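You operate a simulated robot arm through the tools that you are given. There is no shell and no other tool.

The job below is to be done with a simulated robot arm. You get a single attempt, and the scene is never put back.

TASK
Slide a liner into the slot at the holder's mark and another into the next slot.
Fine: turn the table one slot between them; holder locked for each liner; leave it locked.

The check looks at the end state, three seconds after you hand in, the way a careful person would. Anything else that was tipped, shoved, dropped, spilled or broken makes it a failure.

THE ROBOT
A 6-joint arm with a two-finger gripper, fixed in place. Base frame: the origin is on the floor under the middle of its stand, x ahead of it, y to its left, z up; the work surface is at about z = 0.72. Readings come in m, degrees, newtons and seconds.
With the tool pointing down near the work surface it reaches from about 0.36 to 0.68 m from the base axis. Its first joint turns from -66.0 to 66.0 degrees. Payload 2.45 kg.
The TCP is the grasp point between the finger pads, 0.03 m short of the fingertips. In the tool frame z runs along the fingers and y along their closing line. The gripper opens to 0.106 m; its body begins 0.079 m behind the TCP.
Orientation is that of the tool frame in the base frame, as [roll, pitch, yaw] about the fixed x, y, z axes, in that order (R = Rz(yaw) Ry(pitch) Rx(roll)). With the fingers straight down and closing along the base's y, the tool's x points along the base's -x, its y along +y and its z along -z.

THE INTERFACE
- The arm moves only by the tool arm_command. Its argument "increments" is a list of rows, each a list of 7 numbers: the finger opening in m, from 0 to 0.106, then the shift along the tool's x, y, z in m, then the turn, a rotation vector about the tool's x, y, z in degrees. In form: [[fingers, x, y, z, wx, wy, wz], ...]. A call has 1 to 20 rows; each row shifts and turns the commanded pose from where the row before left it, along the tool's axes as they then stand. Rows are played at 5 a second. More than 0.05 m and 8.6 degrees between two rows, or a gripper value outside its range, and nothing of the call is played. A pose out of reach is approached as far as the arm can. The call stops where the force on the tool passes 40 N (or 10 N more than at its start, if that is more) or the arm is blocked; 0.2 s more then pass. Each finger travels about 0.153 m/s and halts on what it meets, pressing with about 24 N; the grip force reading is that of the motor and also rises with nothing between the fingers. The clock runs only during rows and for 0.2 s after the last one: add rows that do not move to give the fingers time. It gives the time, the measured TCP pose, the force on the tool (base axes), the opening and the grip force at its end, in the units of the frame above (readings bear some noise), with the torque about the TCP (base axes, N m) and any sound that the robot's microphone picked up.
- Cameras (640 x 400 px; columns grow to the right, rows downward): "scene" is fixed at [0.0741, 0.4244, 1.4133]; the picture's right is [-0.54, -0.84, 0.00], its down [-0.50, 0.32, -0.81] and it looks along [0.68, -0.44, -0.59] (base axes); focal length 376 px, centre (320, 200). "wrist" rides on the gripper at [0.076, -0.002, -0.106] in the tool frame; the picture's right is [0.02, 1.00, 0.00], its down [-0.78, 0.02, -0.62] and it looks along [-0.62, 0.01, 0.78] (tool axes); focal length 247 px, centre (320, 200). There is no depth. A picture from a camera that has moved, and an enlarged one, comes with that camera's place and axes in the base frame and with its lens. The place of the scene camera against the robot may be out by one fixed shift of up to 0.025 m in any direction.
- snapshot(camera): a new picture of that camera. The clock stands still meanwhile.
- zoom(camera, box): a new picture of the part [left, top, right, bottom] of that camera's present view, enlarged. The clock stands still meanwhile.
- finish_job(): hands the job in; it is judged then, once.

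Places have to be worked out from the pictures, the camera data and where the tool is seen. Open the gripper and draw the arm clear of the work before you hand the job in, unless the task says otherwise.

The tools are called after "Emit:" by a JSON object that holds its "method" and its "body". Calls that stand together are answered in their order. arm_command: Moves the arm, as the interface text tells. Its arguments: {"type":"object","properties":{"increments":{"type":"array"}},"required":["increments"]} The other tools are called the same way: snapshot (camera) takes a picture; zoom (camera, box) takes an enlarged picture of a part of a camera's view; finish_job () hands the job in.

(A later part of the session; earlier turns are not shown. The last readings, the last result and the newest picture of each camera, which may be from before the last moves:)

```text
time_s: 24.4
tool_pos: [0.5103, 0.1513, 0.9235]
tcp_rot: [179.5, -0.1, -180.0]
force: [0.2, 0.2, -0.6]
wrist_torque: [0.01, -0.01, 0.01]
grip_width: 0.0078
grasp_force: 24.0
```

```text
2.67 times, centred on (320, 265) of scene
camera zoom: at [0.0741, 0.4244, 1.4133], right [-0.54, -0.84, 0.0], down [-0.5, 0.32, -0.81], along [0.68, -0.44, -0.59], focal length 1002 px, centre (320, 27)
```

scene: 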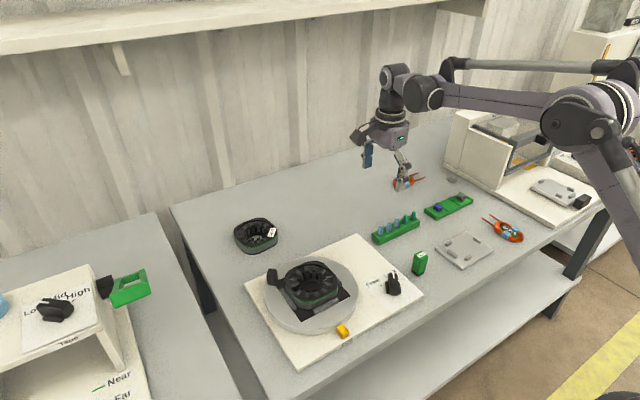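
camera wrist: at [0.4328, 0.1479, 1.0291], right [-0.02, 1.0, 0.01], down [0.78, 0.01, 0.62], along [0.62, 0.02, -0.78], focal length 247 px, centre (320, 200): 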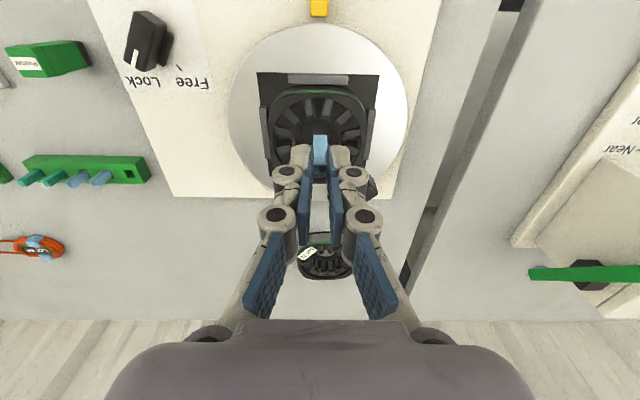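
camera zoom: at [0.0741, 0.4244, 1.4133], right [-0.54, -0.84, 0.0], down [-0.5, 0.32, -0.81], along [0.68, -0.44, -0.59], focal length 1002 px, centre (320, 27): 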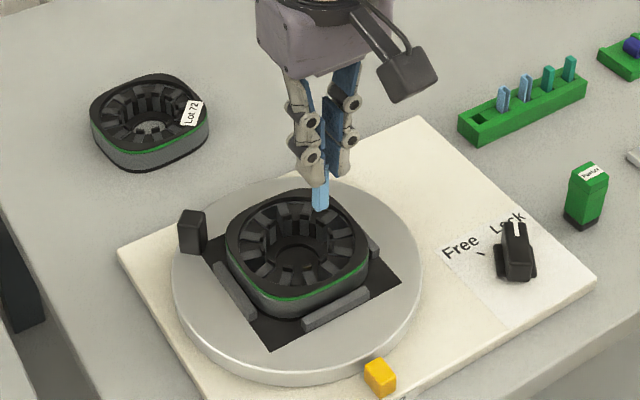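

The liner lines up with the mark slot within a couple of mm. I remove the 0.5° residual roll, turn the second quarter (open side then faces the bore), and look again.

Emit:
{"method": "arm_command", "body": {"increments": [[0.0, 0, 0, 0, 0.5, 0, 0], [0.0, 0, 0, 0, 0, 0, -8.5], [0.0, 0, 0, 0, 0, 0, -8.5], [0.0, 0, 0, 0, 0, 0, -8.5], [0.0, 0, 0, 0, 0, 0, -8.5], [0.0, 0, 0, 0, 0, 0, -8.5], [0.0, 0, 0, 0, 0, 0, -8.5], [0.0, 0, 0, 0, 0, 0, -8.5], [0.0, 0, 0, 0, 0, 0, -8.5], [0.0, 0, 0, 0, 0, 0, -8.5], [0.0, 0, 0, 0, 0, 0, -8.5], [0.0, 0, 0, 0, 0, 0, -5.0], [0.0, 0, 0, 0.03, 0, 0, 0], [0.0, 0, 0, 0.02, 0, 0, 0], [0.0, 0, 0, 0, 0, 0, 0], [0.0, 0, 0, 0, 0, 0, 0]]}}

Emit:
{"method": "snapshot", "body": {"camera": "wrist"}}

Emit:
{"method": "zoom", "body": {"camera": "wrist", "box": [270, 80, 370, 180]}}

Emit:
{"method": "zoom", "body": {"camera": "scene", "box": [270, 230, 360, 320]}}

```text
time_s: 27.8
tool_pos: [0.5097, 0.1511, 0.8728]
tcp_rot: [179.9, -0.1, -89.9]
force: [0.9, -0.2, 0.3]
wrist_torque: [0.01, 0.0, 0.03]
grip_width: 0.0075
grasp_force: 24.2
```

```text
taken
camera wrist: at [0.5121, 0.0743, 0.9785], right [-1.0, -0.02, 0.0], down [-0.02, 0.78, 0.62], along [-0.02, 0.62, -0.78], focal length 247 px, centre (320, 200)
```

wrist: 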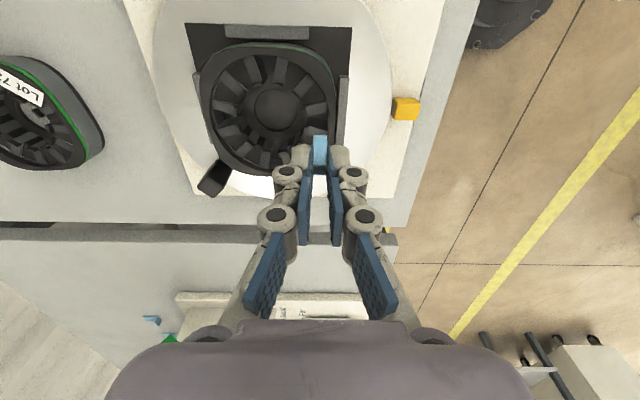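

```text
4.00 times, centred on (320, 130) of wrist
camera zoom: at [0.5121, 0.0743, 0.9785], right [-1.0, -0.02, 0.0], down [-0.02, 0.78, 0.62], along [-0.02, 0.62, -0.78], focal length 988 px, centre (320, 480)
```

zoom: 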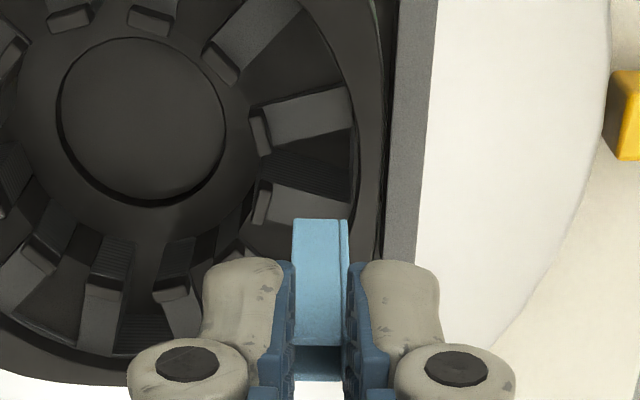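

```text
4.44 times, centred on (315, 275) of scene
camera zoom: at [0.0741, 0.4244, 1.4133], right [-0.54, -0.84, 0.0], down [-0.5, 0.32, -0.81], along [0.68, -0.44, -0.59], focal length 1670 px, centre (342, -133)
```

zoom: 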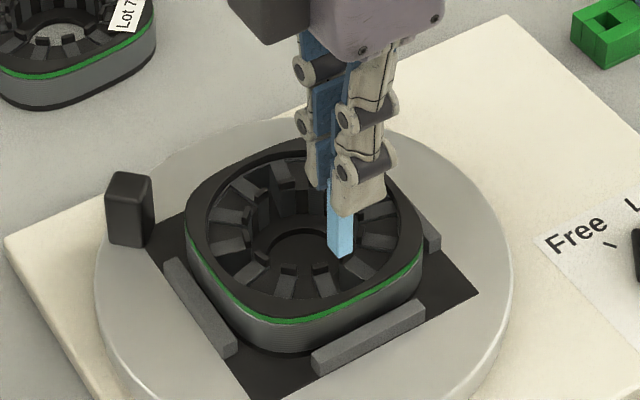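

The slot lies almost straight under the liner: I judge it centred within 1 mm in y, with the liner close to the outer wall. I zoom closer to measure this before lowering.

Emit:
{"method": "zoom", "body": {"camera": "wrist", "box": [295, 95, 345, 135]}}

Emit:
{"method": "zoom", "body": {"camera": "scene", "box": [300, 265, 350, 305]}}

```text
10.00 times, centred on (320, 115) of wrist
camera zoom: at [0.5121, 0.0743, 0.9785], right [-1.0, -0.02, 0.0], down [-0.02, 0.78, 0.62], along [-0.02, 0.62, -0.78], focal length 2470 px, centre (320, 1050)
```

zoom: 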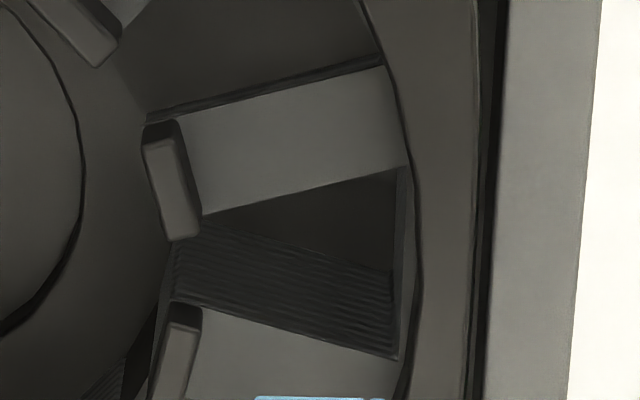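

```text
10.00 times, centred on (325, 285) of scene
camera zoom: at [0.0741, 0.4244, 1.4133], right [-0.54, -0.84, 0.0], down [-0.5, 0.32, -0.81], along [0.68, -0.44, -0.59], focal length 3757 px, centre (270, -650)
```

zoom: 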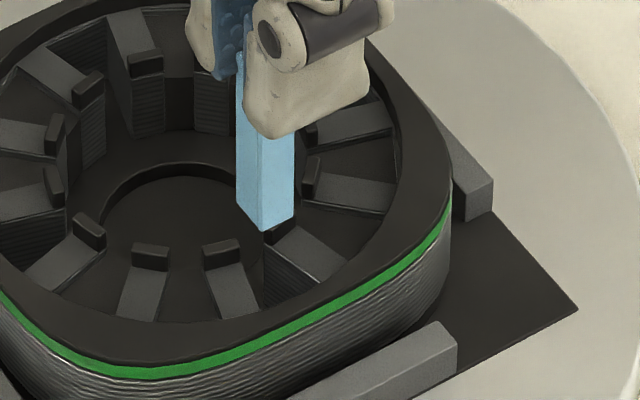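

Comparing both cameras, I find the liner sits about 4 mm off the TCP toward +y (it was gripped near the pad edge) and its bottom is about 68 mm below the TCP. I shift 4 mm toward -y, lower 12 mm and check again.

Emit:
{"method": "arm_command", "body": {"increments": [[0.0, 0.004, 0, 0, 0, 0, 0], [0.0, 0, 0, 0.006, 0, 0, 0], [0.0, 0, 0, 0.006, 0, 0, 0], [0.0, 0, 0, 0, 0, 0, 0], [0.0, 0, 0, 0, 0, 0, 0]]}}

Emit:
{"method": "zoom", "body": {"camera": "wrist", "box": [290, 95, 350, 145]}}

Emit:
{"method": "zoom", "body": {"camera": "scene", "box": [300, 265, 350, 305]}}

```text
time_s: 29.0
tool_pos: [0.5103, 0.1471, 0.8611]
tcp_rot: [179.8, 0.0, -90.0]
force: [0.2, 0.0, -0.6]
wrist_torque: [0.02, 0.03, 0.0]
grip_width: 0.0075
grasp_force: 23.6
```

```text
8.00 times, centred on (320, 120) of wrist
camera zoom: at [0.5118, 0.0702, 0.9663], right [-1.0, -0.02, 0.0], down [-0.02, 0.78, 0.62], along [-0.02, 0.62, -0.78], focal length 1976 px, centre (320, 840)
```

zoom: 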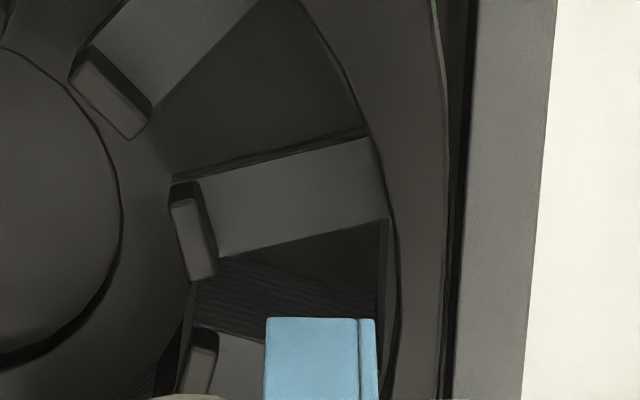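

```text
10.00 times, centred on (325, 285) of scene
camera zoom: at [0.0741, 0.4244, 1.4133], right [-0.54, -0.84, 0.0], down [-0.5, 0.32, -0.81], along [0.68, -0.44, -0.59], focal length 3757 px, centre (270, -650)
```

zoom: 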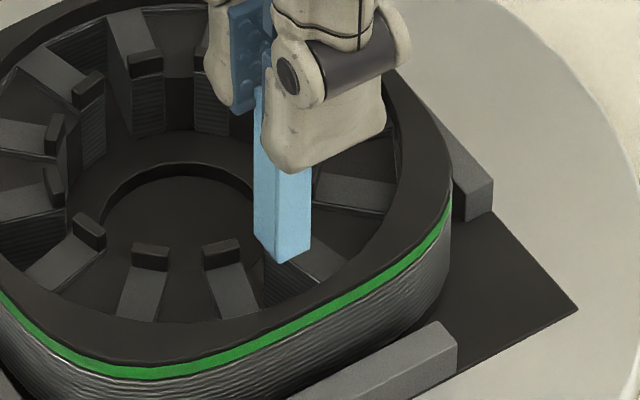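

Combining both views, the liner is now centred on the slot to within about a millimetre with its bottom about 16 mm above the teeth. I lower another 11 mm and check again.

Emit:
{"method": "arm_command", "body": {"increments": [[0.0, 0, 0, 0.006, 0, 0, 0], [0.0, 0, 0, 0.005, 0, 0, 0], [0.0, 0, 0, 0, 0, 0, 0], [0.0, 0, 0, 0, 0, 0, 0]]}}

Emit:
{"method": "zoom", "body": {"camera": "wrist", "box": [290, 95, 350, 145]}}

Emit:
{"method": "zoom", "body": {"camera": "scene", "box": [310, 265, 350, 295]}}

```text
time_s: 30.0
tool_pos: [0.5116, 0.147, 0.848]
tcp_rot: [179.9, 0.0, -90.0]
force: [0.0, 0.0, -0.4]
wrist_torque: [-0.01, -0.01, -0.01]
grip_width: 0.0077
grasp_force: 24.0
```

```text
8.00 times, centred on (320, 120) of wrist
camera zoom: at [0.5123, 0.0702, 0.9552], right [-1.0, -0.02, 0.0], down [-0.02, 0.78, 0.62], along [-0.02, 0.62, -0.78], focal length 1976 px, centre (320, 840)
```

zoom: 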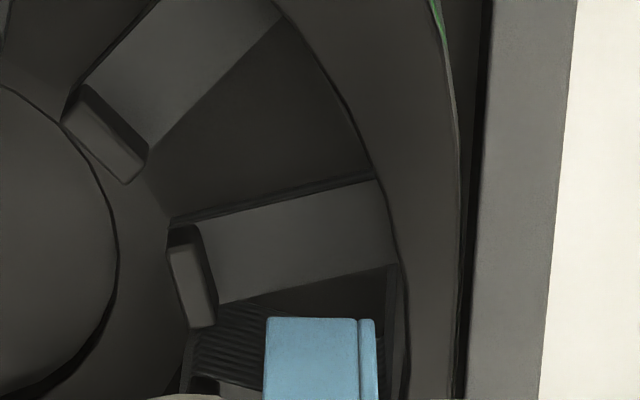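

```text
13.33 times, centred on (330, 280) of scene
camera zoom: at [0.0741, 0.4244, 1.4133], right [-0.54, -0.84, 0.0], down [-0.5, 0.32, -0.81], along [0.68, -0.44, -0.59], focal length 5009 px, centre (187, -867)
```

zoom: 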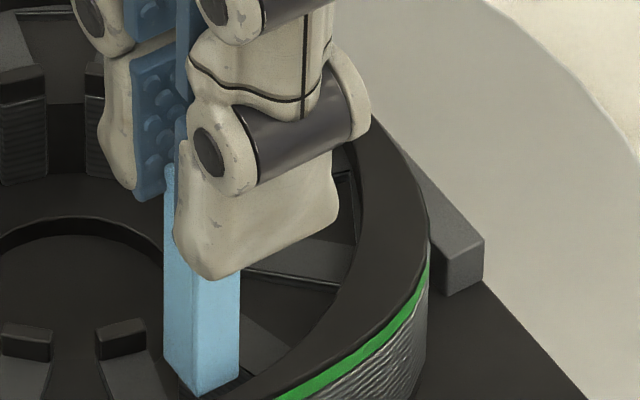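

The liner bottom is a few mm above the teeth and looks centred, perhaps half a mm toward -y. I nudge +0.5 mm in y and ease down 6 mm while watching the force.

Emit:
{"method": "arm_command", "body": {"increments": [[0.0, -0.0005, 0, 0.001, 0, 0, 0], [0.0, 0, 0, 0.002, 0, 0, 0], [0.0, 0, 0, 0.003, 0, 0, 0], [0.0, 0, 0, 0, 0, 0, 0]]}}

Emit:
{"method": "zoom", "body": {"camera": "wrist", "box": [290, 95, 350, 145]}}

Emit:
{"method": "zoom", "body": {"camera": "scene", "box": [310, 270, 350, 300]}}

```text
time_s: 31.0
tool_pos: [0.5099, 0.147, 0.8433]
tcp_rot: [179.9, -0.1, -89.9]
force: [0.8, -0.3, -0.5]
wrist_torque: [0.0, -0.01, -0.04]
grip_width: 0.0077
grasp_force: 23.5
```

```text
8.00 times, centred on (320, 120) of wrist
camera zoom: at [0.512, 0.0699, 0.9495], right [-1.0, -0.02, 0.0], down [-0.02, 0.78, 0.62], along [-0.02, 0.62, -0.78], focal length 1976 px, centre (320, 840)
```

zoom: 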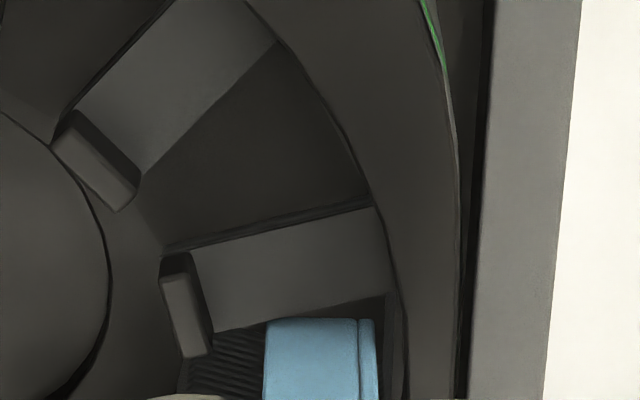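

```text
13.33 times, centred on (330, 285) of scene
camera zoom: at [0.0741, 0.4244, 1.4133], right [-0.54, -0.84, 0.0], down [-0.5, 0.32, -0.81], along [0.68, -0.44, -0.59], focal length 5009 px, centre (187, -933)
```

zoom: 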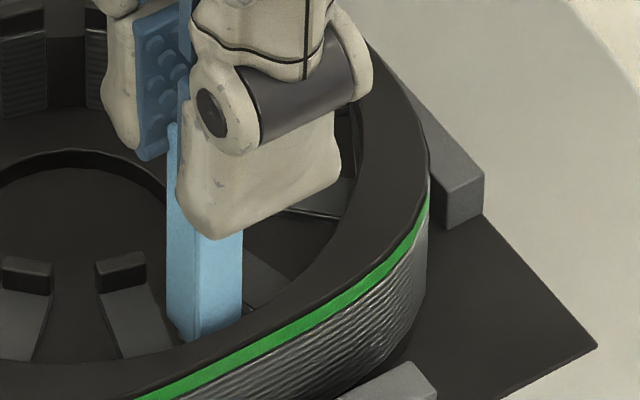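

No contact force yet; the liner bottom is at the slot mouth. I continue down 4 mm gently.

Emit:
{"method": "arm_command", "body": {"increments": [[0.0, 0, 0, 0.002, 0, 0, 0], [0.0, 0, 0, 0.002, 0, 0, 0], [0.0, 0, 0, 0, 0, 0, 0]]}}

Emit:
{"method": "zoom", "body": {"camera": "wrist", "box": [290, 95, 350, 145]}}

Emit:
{"method": "zoom", "body": {"camera": "scene", "box": [310, 270, 350, 300]}}

```text
time_s: 31.8
tool_pos: [0.5111, 0.1458, 0.8408]
tcp_rot: [180.0, 0.1, -90.0]
force: [-1.1, 0.5, 0.2]
wrist_torque: [0.02, -0.01, 0.04]
grip_width: 0.0078
grasp_force: 24.3
```

```text
8.00 times, centred on (320, 120) of wrist
camera zoom: at [0.5124, 0.0698, 0.9454], right [-1.0, -0.02, 0.0], down [-0.02, 0.78, 0.62], along [-0.02, 0.62, -0.78], focal length 1976 px, centre (320, 840)
```

zoom: 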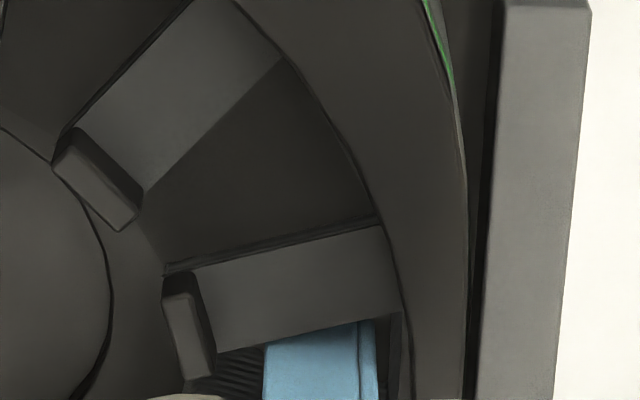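

```text
13.33 times, centred on (330, 285) of scene
camera zoom: at [0.0741, 0.4244, 1.4133], right [-0.54, -0.84, 0.0], down [-0.5, 0.32, -0.81], along [0.68, -0.44, -0.59], focal length 5009 px, centre (187, -933)
```

zoom: 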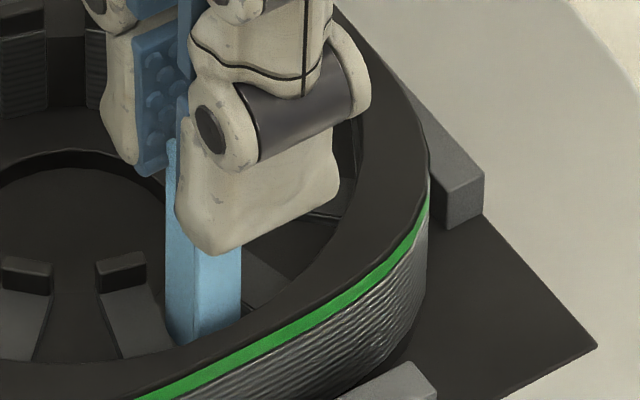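

The liner is now inside the slot: tooth A's edge hides its bottom, and there is no side force. I lower it further, in 2 mm steps, watching the force.

Emit:
{"method": "arm_command", "body": {"increments": [[0.0, 0, 0, 0.002, 0, 0, 0], [0.0, 0, 0, 0.002, 0, 0, 0], [0.0, 0, 0, 0.002, 0, 0, 0], [0.0, 0, 0, 0.002, 0, 0, 0], [0.0, 0, 0, 0.002, 0, 0, 0], [0.0, 0, 0, 0, 0, 0, 0]]}}

Emit:
{"method": "zoom", "body": {"camera": "wrist", "box": [290, 105, 350, 155]}}

Emit:
{"method": "zoom", "body": {"camera": "scene", "box": [310, 265, 350, 295]}}

```text
time_s: 33.2
tool_pos: [0.5102, 0.146, 0.8282]
tcp_rot: [179.9, 0.0, -90.1]
force: [0.3, -0.9, 0.8]
wrist_torque: [0.0, -0.02, 0.02]
grip_width: 0.0076
grasp_force: 23.5
```

```text
8.00 times, centred on (320, 130) of wrist
camera zoom: at [0.5117, 0.0699, 0.9346], right [-1.0, -0.02, 0.0], down [-0.02, 0.78, 0.62], along [-0.02, 0.62, -0.78], focal length 1976 px, centre (320, 760)
```

zoom: 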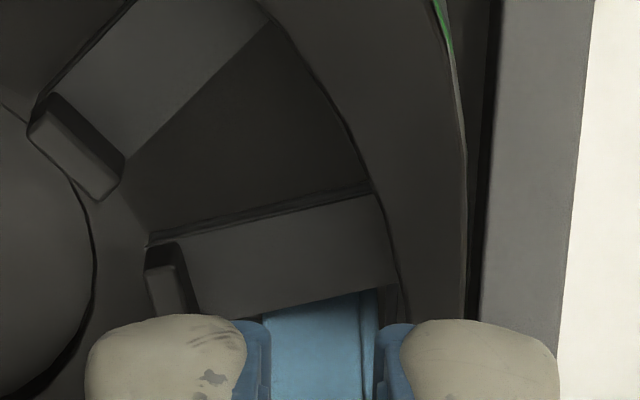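

```text
13.33 times, centred on (330, 280) of scene
camera zoom: at [0.0741, 0.4244, 1.4133], right [-0.54, -0.84, 0.0], down [-0.5, 0.32, -0.81], along [0.68, -0.44, -0.59], focal length 5009 px, centre (187, -867)
```

zoom: 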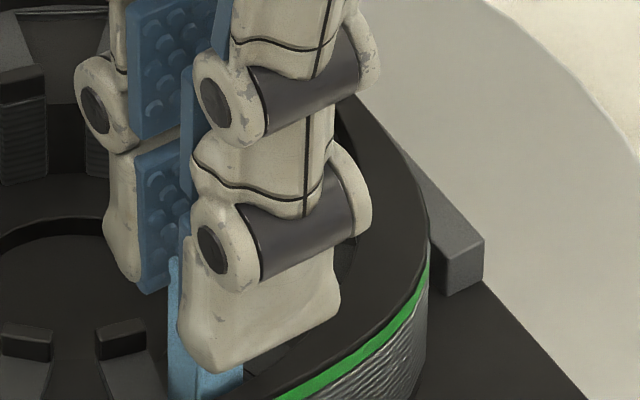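

Still free, about 14 mm into the slot. I continue down in small steps, expecting either floor contact of the liner or the fingertip nearing the rim.

Emit:
{"method": "arm_command", "body": {"increments": [[0.0, 0, 0, 0.002, 0, 0, 0], [0.0, 0, 0, 0.002, 0, 0, 0], [0.0, 0, 0, 0.002, 0, 0, 0], [0.0, 0, 0, 0, 0, 0, 0]]}}

Emit:
{"method": "zoom", "body": {"camera": "scene", "box": [310, 265, 350, 295]}}

```text
time_s: 34.2
tool_pos: [0.5108, 0.1464, 0.8242]
tcp_rot: [179.9, 0.0, -89.9]
force: [1.1, 0.8, 16.7]
wrist_torque: [0.04, 0.04, 0.04]
grip_width: 0.0075
grasp_force: 23.9
```

```text
13.33 times, centred on (330, 280) of scene
camera zoom: at [0.0738, 0.4243, 1.4133], right [-0.54, -0.84, 0.0], down [-0.5, 0.32, -0.81], along [0.68, -0.44, -0.59], focal length 5009 px, centre (187, -867)
```

zoom: 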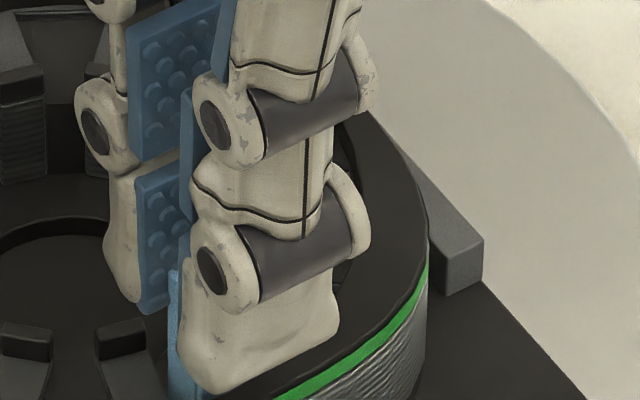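

A 17 N upward force with almost no torque, at a TCP height that puts the liner's bottom at about 0.757 — the slot floor I measured. The liner has bottomed; I unload slightly, then open the fingers just enough to let go.

Emit:
{"method": "arm_command", "body": {"increments": [[0.0, 0, 0, -0.001, 0, 0, 0], [0.012, 0, 0, 0, 0, 0, 0], [0.02, 0, 0, 0, 0, 0, 0], [0.03, 0, 0, 0, 0, 0, 0], [0.03, 0, 0, 0, 0, 0, 0]]}}

Emit:
{"method": "zoom", "body": {"camera": "wrist", "box": [270, 105, 370, 185]}}

Emit:
{"method": "zoom", "body": {"camera": "scene", "box": [300, 255, 350, 295]}}

```text
time_s: 35.4
tool_pos: [0.51, 0.1467, 0.8245]
tcp_rot: [179.8, 0.0, -90.0]
force: [0.1, 0.2, -0.4]
wrist_torque: [-0.02, 0.01, -0.02]
grip_width: 0.03
grasp_force: 0.0
```

```text
5.00 times, centred on (320, 145) of wrist
camera zoom: at [0.5119, 0.0697, 0.9306], right [-1.0, -0.02, 0.0], down [-0.02, 0.78, 0.62], along [-0.02, 0.62, -0.78], focal length 1235 px, centre (320, 475)
```

zoom: 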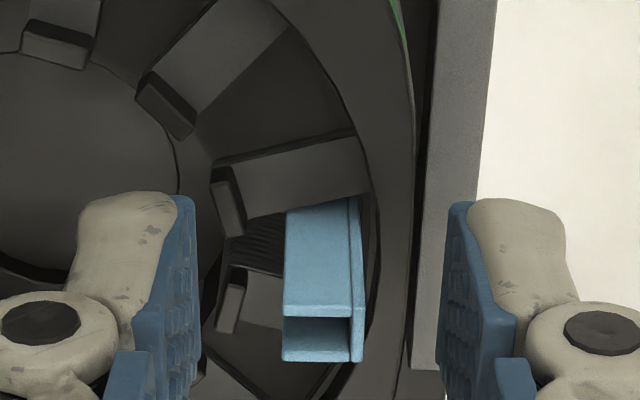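

```text
10.00 times, centred on (325, 275) of scene
camera zoom: at [0.0741, 0.4244, 1.4133], right [-0.54, -0.84, 0.0], down [-0.5, 0.32, -0.81], along [0.68, -0.44, -0.59], focal length 3757 px, centre (270, -550)
```

zoom: 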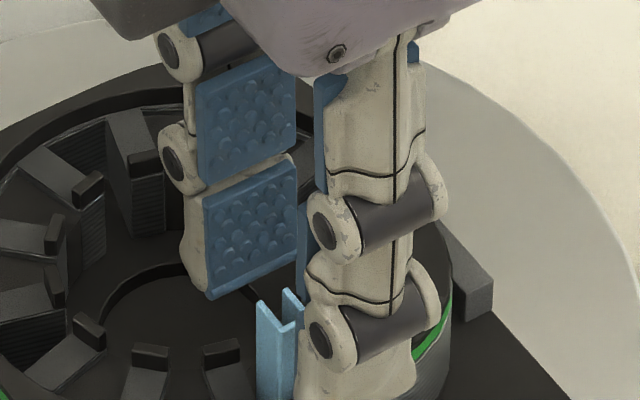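

The liner stands upright in the slot with its back to the outside. I rise straight up and inspect it.

Emit:
{"method": "arm_command", "body": {"increments": [[0.03, 0, 0, -0.01, 0, 0, 0], [0.03, 0, 0, -0.02, 0, 0, 0], [0.03, 0, 0, -0.03, 0, 0, 0], [0.03, 0, 0, -0.03, 0, 0, 0], [0.03, 0, 0, 0, 0, 0, 0]]}}

Emit:
{"method": "zoom", "body": {"camera": "wrist", "box": [270, 60, 370, 140]}}

Emit:
{"method": "zoom", "body": {"camera": "scene", "box": [285, 255, 355, 310]}}

```text
time_s: 36.6
tool_pos: [0.5116, 0.1457, 0.9169]
tcp_rot: [179.9, -0.1, -90.1]
force: [-0.1, 0.1, 0.2]
wrist_torque: [-0.02, -0.02, 0.03]
grip_width: 0.0299
grasp_force: 0.2
```

```text
5.00 times, centred on (320, 100) of wrist
camera zoom: at [0.5134, 0.0695, 1.0218], right [-1.0, -0.02, 0.0], down [-0.02, 0.78, 0.62], along [-0.02, 0.62, -0.78], focal length 1235 px, centre (320, 700)
```

zoom: 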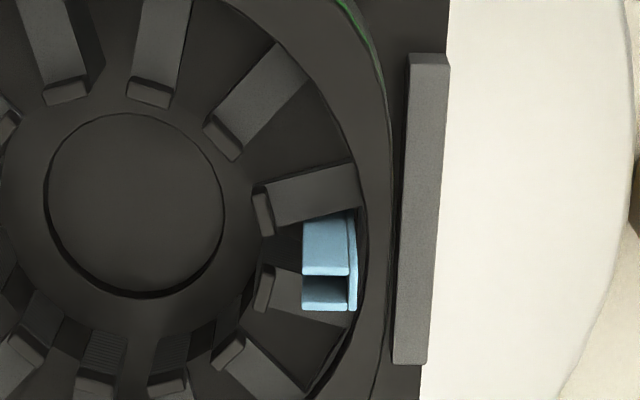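

```text
7.27 times, centred on (320, 282) of scene
camera zoom: at [0.0741, 0.4244, 1.4133], right [-0.54, -0.84, 0.0], down [-0.5, 0.32, -0.81], along [0.68, -0.44, -0.59], focal length 2732 px, centre (320, -400)
```

zoom: 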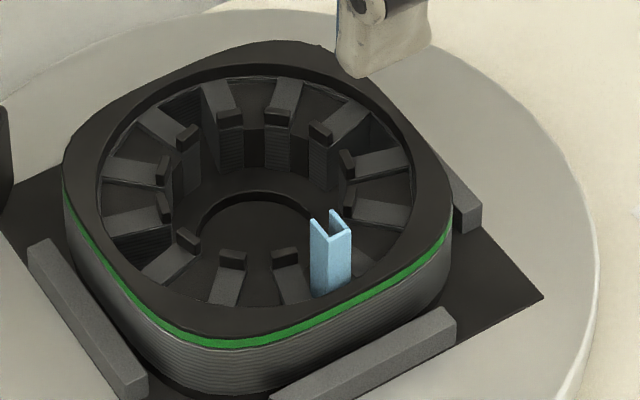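

The liner stands upright on the slot floor, back to the rim and open to the bore. Next is the lock knob: I turn the wrist to match the knob's bar (yaw about 147) and move above it at roughly (0.467, -0.014).

Emit:
{"method": "arm_command", "body": {"increments": [[0.06, 0, 0, 0, 0, 0, 8.2], [0.06, 0, 0, 0, 0, 0, 8.2], [0.06, 0, 0, 0, 0, 0, 8.2], [0.06, 0, 0, 0, 0, 0, 8.2], [0.06, 0, 0, 0, 0, 0, 8.2], [0.06, 0, 0, 0, 0, 0, 8.2], [0.06, 0, 0, 0, 0, 0, 8.2], [0.06, 0, 0, 0, 0, 0, 8.2], [0.06, 0, 0, 0, 0, 0, 8.2], [0.06, 0, 0, 0, 0, 0, 8.2], [0.06, 0, 0, 0, 0, 0, 8.2], [0.06, 0, 0, 0, 0, 0, 8.2], [0.06, 0, 0, 0, 0, 0, 8.2], [0.06, 0, 0, 0, 0, 0, 8.2], [0.06, 0, 0, 0, 0, 0, 8.2], [0.06, -0.01255, -0.03955, 0, 0, 0, 0], [0.06, -0.01255, -0.03955, 0, 0, 0, 0], [0.06, -0.01255, -0.03955, 0, 0, 0, 0], [0.06, -0.01255, -0.03955, 0, 0, 0, 0], [0.06, 0, 0, 0, 0, 0, 0]]}}

Emit:
{"method": "snapshot", "body": {"camera": "wrist"}}

Emit:
{"method": "snapshot", "body": {"camera": "scene"}}

```text
time_s: 40.8
tool_pos: [0.4664, -0.0152, 0.9115]
tcp_rot: [-179.9, -0.1, 147.0]
force: [-0.6, 0.0, -0.4]
wrist_torque: [-0.01, 0.01, 0.01]
grip_width: 0.0597
grasp_force: 0.0
```

```text
taken
camera wrist: at [0.4012, 0.0253, 1.0182], right [0.53, 0.85, 0.0], down [0.67, -0.41, 0.62], along [0.53, -0.33, -0.78], focal length 247 px, centre (320, 200)
```

wrist: 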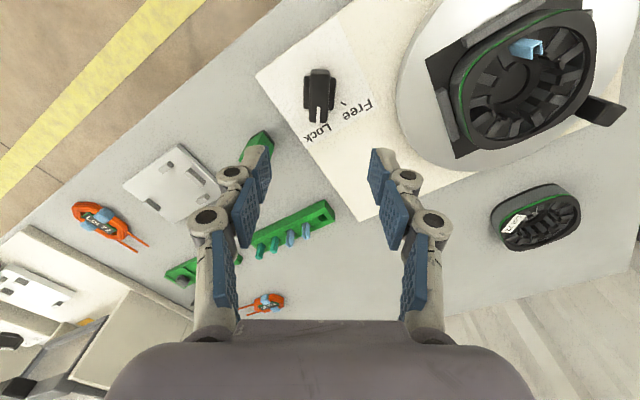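

```text
taken
```

scene: 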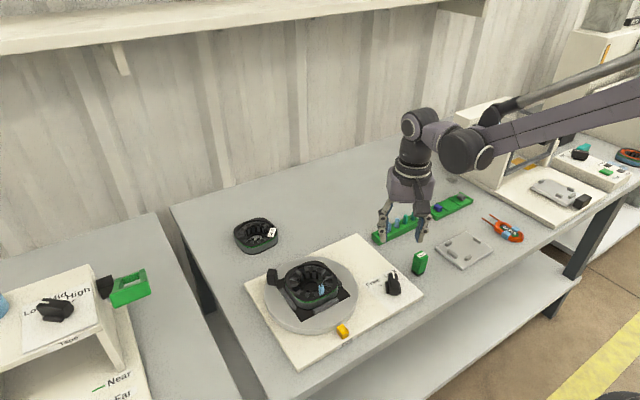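

The view aligns with the knob's bar direction nicely. I zoom in on the knob.

Emit:
{"method": "zoom", "body": {"camera": "wrist", "box": [270, 50, 370, 150]}}

Emit:
{"method": "zoom", "body": {"camera": "scene", "box": [360, 255, 430, 305]}}

```text
4.00 times, centred on (320, 100) of wrist
camera zoom: at [0.4012, 0.0253, 1.0182], right [0.53, 0.85, 0.0], down [0.67, -0.41, 0.62], along [0.53, -0.33, -0.78], focal length 988 px, centre (320, 600)
```

zoom: 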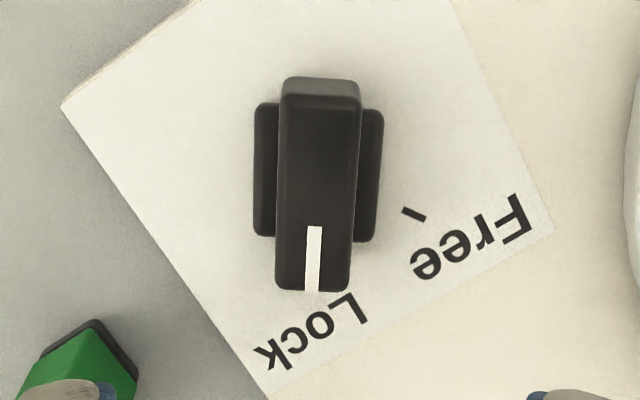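

```text
8.00 times, centred on (395, 280) of scene
camera zoom: at [0.0741, 0.4244, 1.4133], right [-0.54, -0.84, 0.0], down [-0.5, 0.32, -0.81], along [0.68, -0.44, -0.59], focal length 3006 px, centre (-280, -440)
```

zoom: 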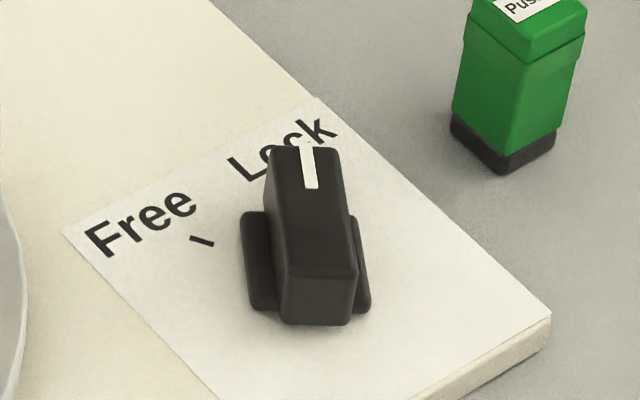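

The bar is about 19 mm wide, 44 mm long, its top near z 0.76, and its centre lies under the TCP within about 1 mm. I descend with the fingers open 60 mm until the tips are about level with the bar top, and check.

Emit:
{"method": "arm_command", "body": {"increments": [[0.06, 0, -0.0008, 0.04, 0, 0, 0], [0.06, 0, 0, 0.04, 0, 0, 0], [0.06, 0, 0, 0.03, 0, 0, 0], [0.06, 0, 0, 0.012, 0, 0, 0], [0.06, 0, 0, 0, 0, 0, 0], [0.06, 0, 0, 0, 0, 0, 0]]}}

Emit:
{"method": "zoom", "body": {"camera": "wrist", "box": [250, 90, 390, 200]}}

Emit:
{"method": "zoom", "body": {"camera": "scene", "box": [360, 240, 430, 300]}}

```text
time_s: 42.2
tool_pos: [0.4651, -0.0124, 0.7904]
tcp_rot: [-179.9, -0.1, 147.1]
force: [-0.2, 0.0, 0.3]
wrist_torque: [0.01, -0.01, 0.05]
grip_width: 0.0601
grasp_force: 0.0
```

```text
3.64 times, centred on (320, 145) of wrist
camera zoom: at [0.3995, 0.026, 0.8969], right [0.53, 0.85, 0.0], down [0.67, -0.41, 0.62], along [0.53, -0.33, -0.78], focal length 898 px, centre (320, 400)
```

zoom: 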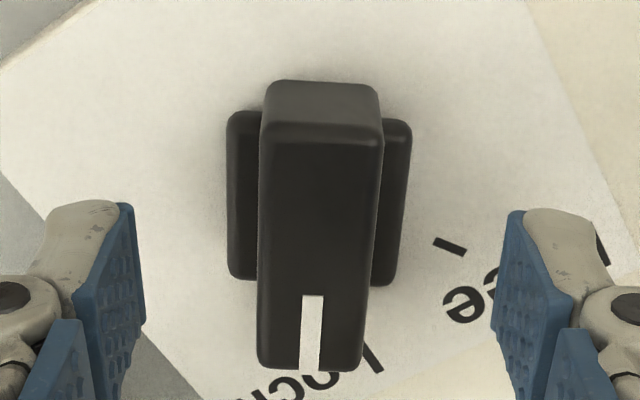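

```text
6.67 times, centred on (395, 270) of scene
camera zoom: at [0.0741, 0.4244, 1.4133], right [-0.54, -0.84, 0.0], down [-0.5, 0.32, -0.81], along [0.68, -0.44, -0.59], focal length 2505 px, centre (-180, -267)
```

zoom: 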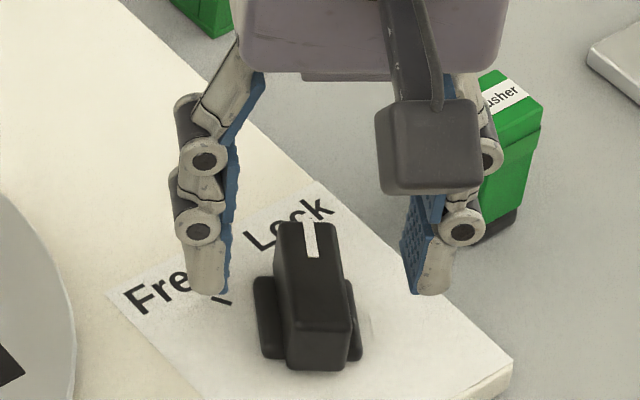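

The bar sits 1–1.5 mm off in both tool axes; I correct that, lower 11 mm so the tips overlap the upper half of the bar (above its skirt), and close on it.

Emit:
{"method": "arm_command", "body": {"increments": [[0.06, -0.0012, -0.0008, 0.004, 0, 0, 0], [0.06, 0, 0, 0.007, 0, 0, 0], [0.06, 0, 0, 0, 0, 0, 0], [0.04, 0, 0, 0, 0, 0, 0], [0.02, 0, 0, 0, 0, 0, 0], [0.01, 0, 0, 0, 0, 0, 0], [0.0, 0, 0, 0, 0, 0, 0], [0.0, 0, 0, 0, 0, 0, 0]]}}

Emit:
{"method": "zoom", "body": {"camera": "wrist", "box": [250, 90, 390, 200]}}

Emit:
{"method": "zoom", "body": {"camera": "scene", "box": [360, 240, 430, 300]}}

```text
time_s: 44.0
tool_pos: [0.4661, -0.0146, 0.7807]
tcp_rot: [-179.9, -0.1, 147.0]
force: [-1.3, -0.8, -4.2]
wrist_torque: [-0.04, -0.01, -0.05]
grip_width: 0.0195
grasp_force: 44.0
```

```text
3.64 times, centred on (320, 145) of wrist
camera zoom: at [0.4004, 0.0244, 0.8868], right [0.53, 0.85, 0.0], down [0.67, -0.41, 0.62], along [0.53, -0.33, -0.78], focal length 898 px, centre (320, 400)
```

zoom: 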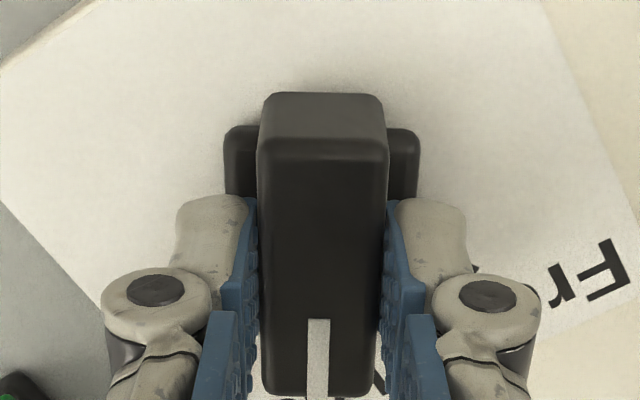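

```text
6.67 times, centred on (395, 270) of scene
camera zoom: at [0.0742, 0.4244, 1.4133], right [-0.54, -0.84, 0.0], down [-0.5, 0.32, -0.81], along [0.68, -0.44, -0.59], focal length 2505 px, centre (-180, -267)
```

zoom: 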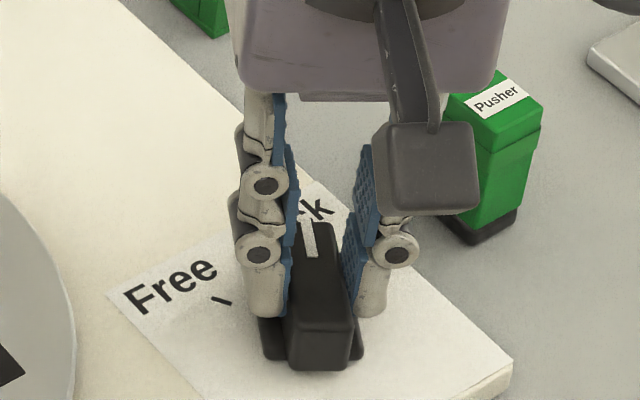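

The bar is gripped (19.5 mm). I now turn it toward Free: first about 60° counter-clockwise seen from above, watching force and torque.

Emit:
{"method": "arm_command", "body": {"increments": [[0.0, 0, 0, 0, 0, 0, -6], [0.0, 0, 0, 0, 0, 0, -6], [0.0, 0, 0, 0, 0, 0, -6], [0.0, 0, 0, 0, 0, 0, -6], [0.0, 0, 0, 0, 0, 0, -6], [0.0, 0, 0, 0, 0, 0, -6], [0.0, 0, 0, 0, 0, 0, -6], [0.0, 0, 0, 0, 0, 0, -6], [0.0, 0, 0, 0, 0, 0, -6], [0.0, 0, 0, 0, 0, 0, -6], [0.0, 0, 0, 0, 0, 0, 0]]}}

Emit:
{"method": "zoom", "body": {"camera": "wrist", "box": [220, 60, 420, 200]}}

Emit:
{"method": "zoom", "body": {"camera": "scene", "box": [350, 240, 430, 300]}}

```text
time_s: 46.4
tool_pos: [0.4659, -0.0137, 0.781]
tcp_rot: [179.8, -0.2, -152.7]
force: [-15.0, 16.8, -29.4]
wrist_torque: [0.27, 0.49, 0.01]
grip_width: 0.0197
grasp_force: 44.5
```

```text
2.86 times, centred on (320, 130) of wrist
camera zoom: at [0.3991, -0.0517, 0.8878], right [-0.48, 0.88, 0.0], down [0.69, 0.37, 0.62], along [0.54, 0.3, -0.79], focal length 706 px, centre (320, 400)
```

zoom: 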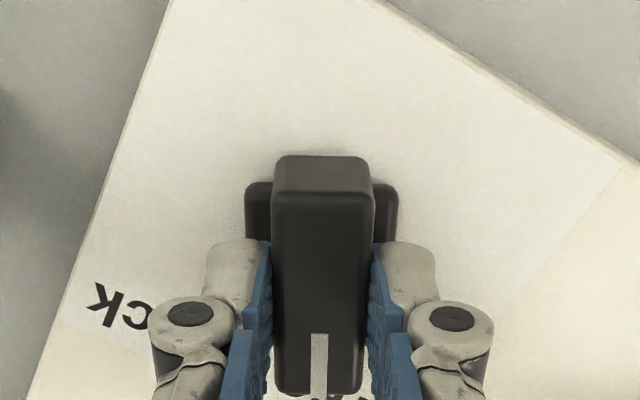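

```text
6.67 times, centred on (390, 270) of scene
camera zoom: at [0.0743, 0.4247, 1.4132], right [-0.54, -0.84, 0.0], down [-0.5, 0.32, -0.81], along [0.68, -0.44, -0.59], focal length 2505 px, centre (-147, -267)
```

zoom: 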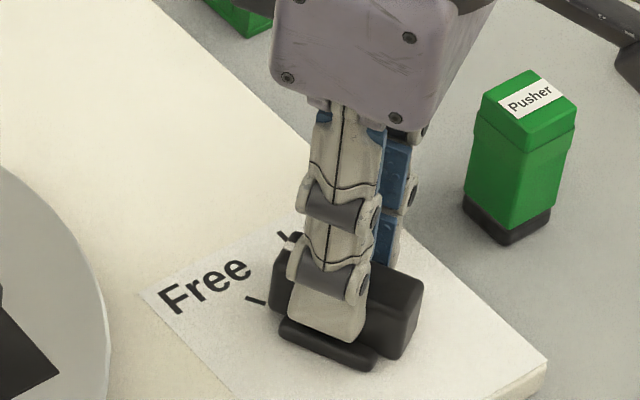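

The knob turned 60° without resistance about its axis (no z torque), but side and downward forces built up to 37 N, so I let go to relieve the stress and look at where the pointer is.

Emit:
{"method": "arm_command", "body": {"increments": [[0.024, 0, 0, 0, 0, 0, 0], [0.035, 0, 0, 0, 0, 0, 0], [0.05, 0, 0, 0, 0, 0, 0], [0.05, 0, 0, 0, 0, 0, 0]]}}

Emit:
{"method": "zoom", "body": {"camera": "wrist", "box": [220, 60, 420, 200]}}

Emit:
{"method": "zoom", "body": {"camera": "scene", "box": [350, 240, 430, 300]}}

```text
time_s: 47.4
tool_pos: [0.4682, -0.0166, 0.7829]
tcp_rot: [180.0, -0.1, -153.0]
force: [-0.4, -0.7, 0.2]
wrist_torque: [-0.03, 0.02, -0.01]
grip_width: 0.0504
grasp_force: 0.1
```

```text
2.86 times, centred on (320, 130) of wrist
camera zoom: at [0.3995, -0.0525, 0.8878], right [-0.47, 0.88, 0.0], down [0.69, 0.37, 0.62], along [0.55, 0.29, -0.78], focal length 706 px, centre (320, 400)
```

zoom: 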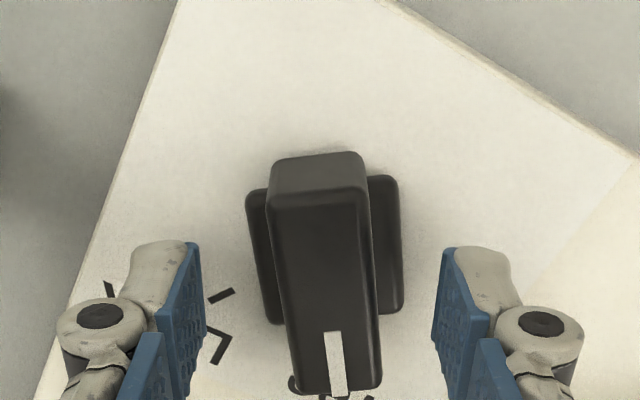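

```text
6.67 times, centred on (390, 270) of scene
camera zoom: at [0.0741, 0.4244, 1.4133], right [-0.54, -0.84, 0.0], down [-0.5, 0.32, -0.81], along [0.68, -0.44, -0.59], focal length 2505 px, centre (-147, -267)
```

zoom: 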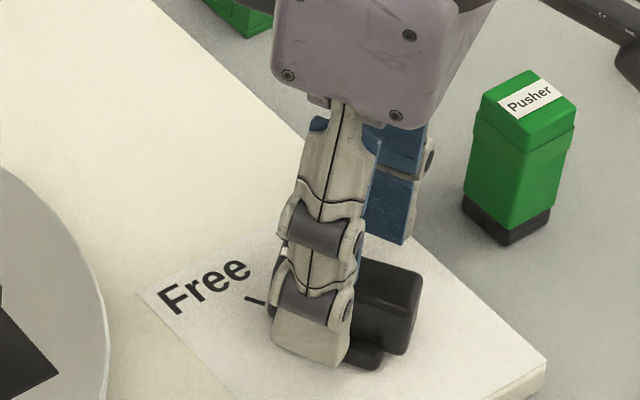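

On release the knob snapped on by itself a few degrees, as with a detent. I rise and check that the pointer is on the Free tick.

Emit:
{"method": "arm_command", "body": {"increments": [[0.06, 0, 0, -0.015, 0, 0, 0], [0.06, 0, 0, -0.03, 0, 0, 0], [0.06, 0, 0, -0.04, 0, 0, 0], [0.06, 0, 0, -0.04, 0, 0, 0], [0.06, 0, 0, 0, 0, 0, 0]]}}

Emit:
{"method": "zoom", "body": {"camera": "wrist", "box": [260, 40, 380, 160]}}

Emit:
{"method": "zoom", "body": {"camera": "scene", "box": [350, 240, 430, 300]}}

```text
time_s: 48.6
tool_pos: [0.4669, -0.0162, 0.9069]
tcp_rot: [-180.0, -0.1, -153.1]
force: [-0.1, -0.6, 0.7]
wrist_torque: [0.02, 0.04, -0.02]
grip_width: 0.0602
grasp_force: 0.1
```

```text
3.33 times, centred on (320, 100) of wrist
camera zoom: at [0.3988, -0.0522, 1.0128], right [-0.47, 0.88, 0.0], down [0.69, 0.37, 0.62], along [0.55, 0.29, -0.78], focal length 823 px, centre (320, 533)
```

zoom: 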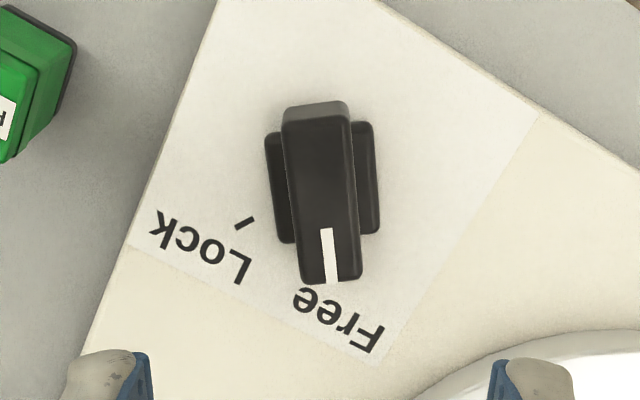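

```text
6.67 times, centred on (390, 270) of scene
camera zoom: at [0.0741, 0.4244, 1.4133], right [-0.54, -0.84, 0.0], down [-0.5, 0.32, -0.81], along [0.68, -0.44, -0.59], focal length 2505 px, centre (-147, -267)
```

zoom: 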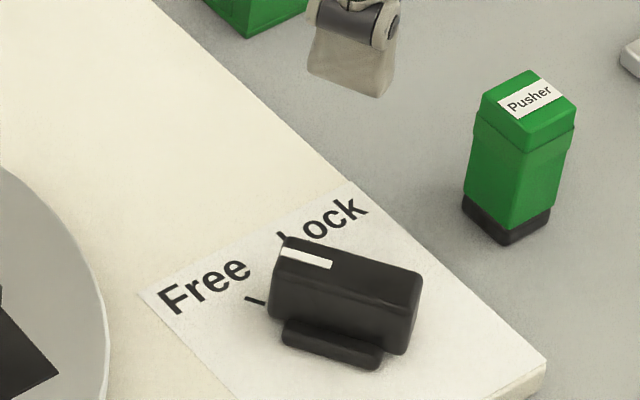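

The pointer is now on Free. Next I go look at the table's black handle post to plan the 30° turn, moving at a safe height to yaw 180 near (0.56, 0.20).

Emit:
{"method": "arm_command", "body": {"increments": [[0.06, 0, 0, 0, 0, 0, 6.75], [0.06, 0, 0, 0, 0, 0, 6.75], [0.06, 0, 0, 0, 0, 0, 6.75], [0.06, 0, 0, 0, 0, 0, 6.75], [0.06, -0.0155, 0.036, -0.002, 0, 0, 0], [0.06, -0.0155, 0.036, -0.002, 0, 0, 0], [0.06, -0.0155, 0.036, -0.002, 0, 0, 0], [0.06, -0.0155, 0.036, -0.002, 0, 0, 0], [0.06, -0.0155, 0.036, -0.002, 0, 0, 0], [0.06, -0.0155, 0.036, -0.002, 0, 0, 0], [0.06, 0, 0, 0, 0, 0, 0]]}}

Emit:
{"method": "snapshot", "body": {"camera": "wrist"}}

Emit:
{"method": "zoom", "body": {"camera": "scene", "box": [240, 240, 360, 340]}}

```text
time_s: 51.0
tool_pos: [0.5605, 0.2013, 0.9188]
tcp_rot: [-179.9, -0.1, -180.0]
force: [-0.5, 0.1, -0.2]
wrist_torque: [-0.06, 0.01, 0.0]
grip_width: 0.0599
grasp_force: 0.1
```

```text
taken
camera wrist: at [0.4834, 0.198, 1.0251], right [-0.02, 1.0, 0.0], down [0.78, 0.02, 0.62], along [0.62, 0.01, -0.78], focal length 247 px, centre (320, 200)
```

wrist: 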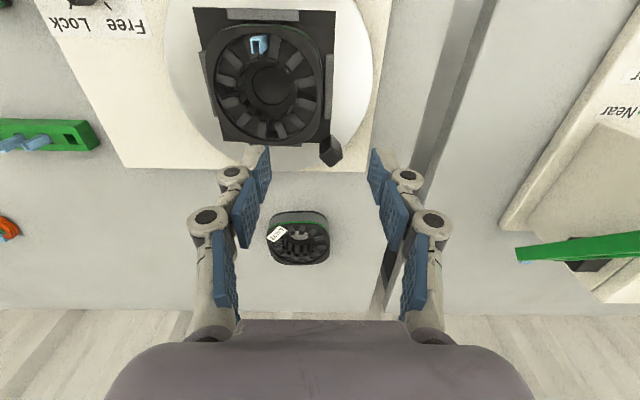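

```text
4.00 times, centred on (300, 290) of scene
camera zoom: at [0.0741, 0.4244, 1.4133], right [-0.54, -0.84, 0.0], down [-0.5, 0.32, -0.81], along [0.68, -0.44, -0.59], focal length 1503 px, centre (400, -160)
```

zoom: 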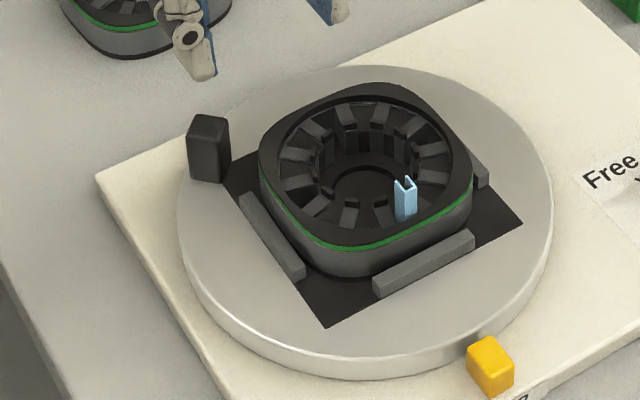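

The handle post is visible at the far left of the table. I zoom in on it.

Emit:
{"method": "zoom", "body": {"camera": "wrist", "box": [290, 110, 370, 170]}}

Emit:
{"method": "zoom", "body": {"camera": "wrist", "box": [180, 0, 380, 170]}}

Emit:
{"method": "zoom", "body": {"camera": "scene", "box": [265, 260, 305, 290]}}

```text
6.67 times, centred on (330, 140) of wrist
camera zoom: at [0.4834, 0.198, 1.0251], right [-0.02, 1.0, 0.0], down [0.78, 0.02, 0.62], along [0.62, 0.01, -0.78], focal length 1646 px, centre (253, 600)
```

zoom: 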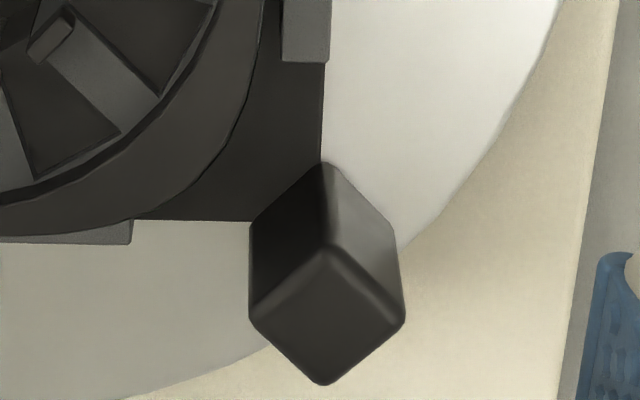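

```text
2.35 times, centred on (280, 85) of wrist
camera zoom: at [0.4834, 0.198, 1.0251], right [-0.02, 1.0, 0.0], down [0.78, 0.02, 0.62], along [0.62, 0.01, -0.78], focal length 581 px, centre (414, 471)
```

zoom: 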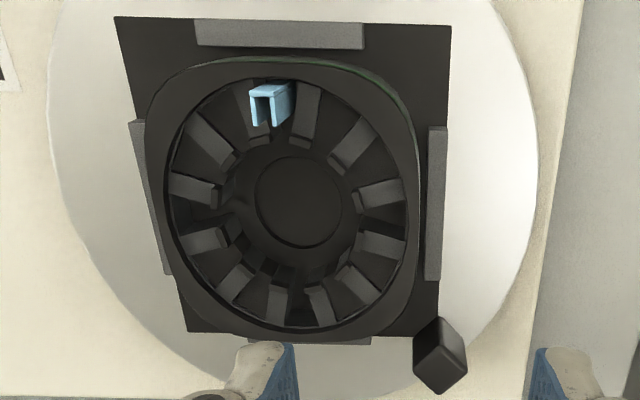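

```text
13.33 times, centred on (285, 275) of scene
camera zoom: at [0.0741, 0.4244, 1.4133], right [-0.54, -0.84, 0.0], down [-0.5, 0.32, -0.81], along [0.68, -0.44, -0.59], focal length 5009 px, centre (787, -800)
```

zoom: 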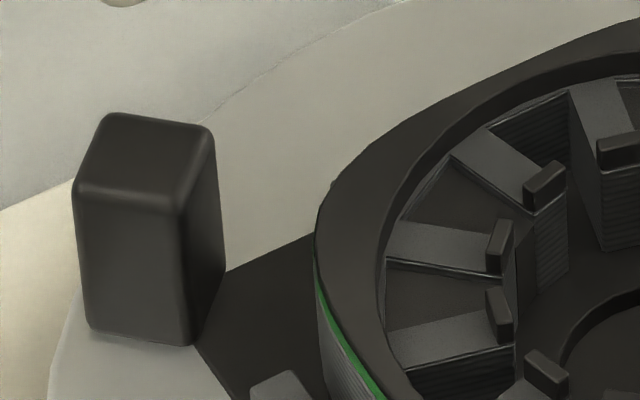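

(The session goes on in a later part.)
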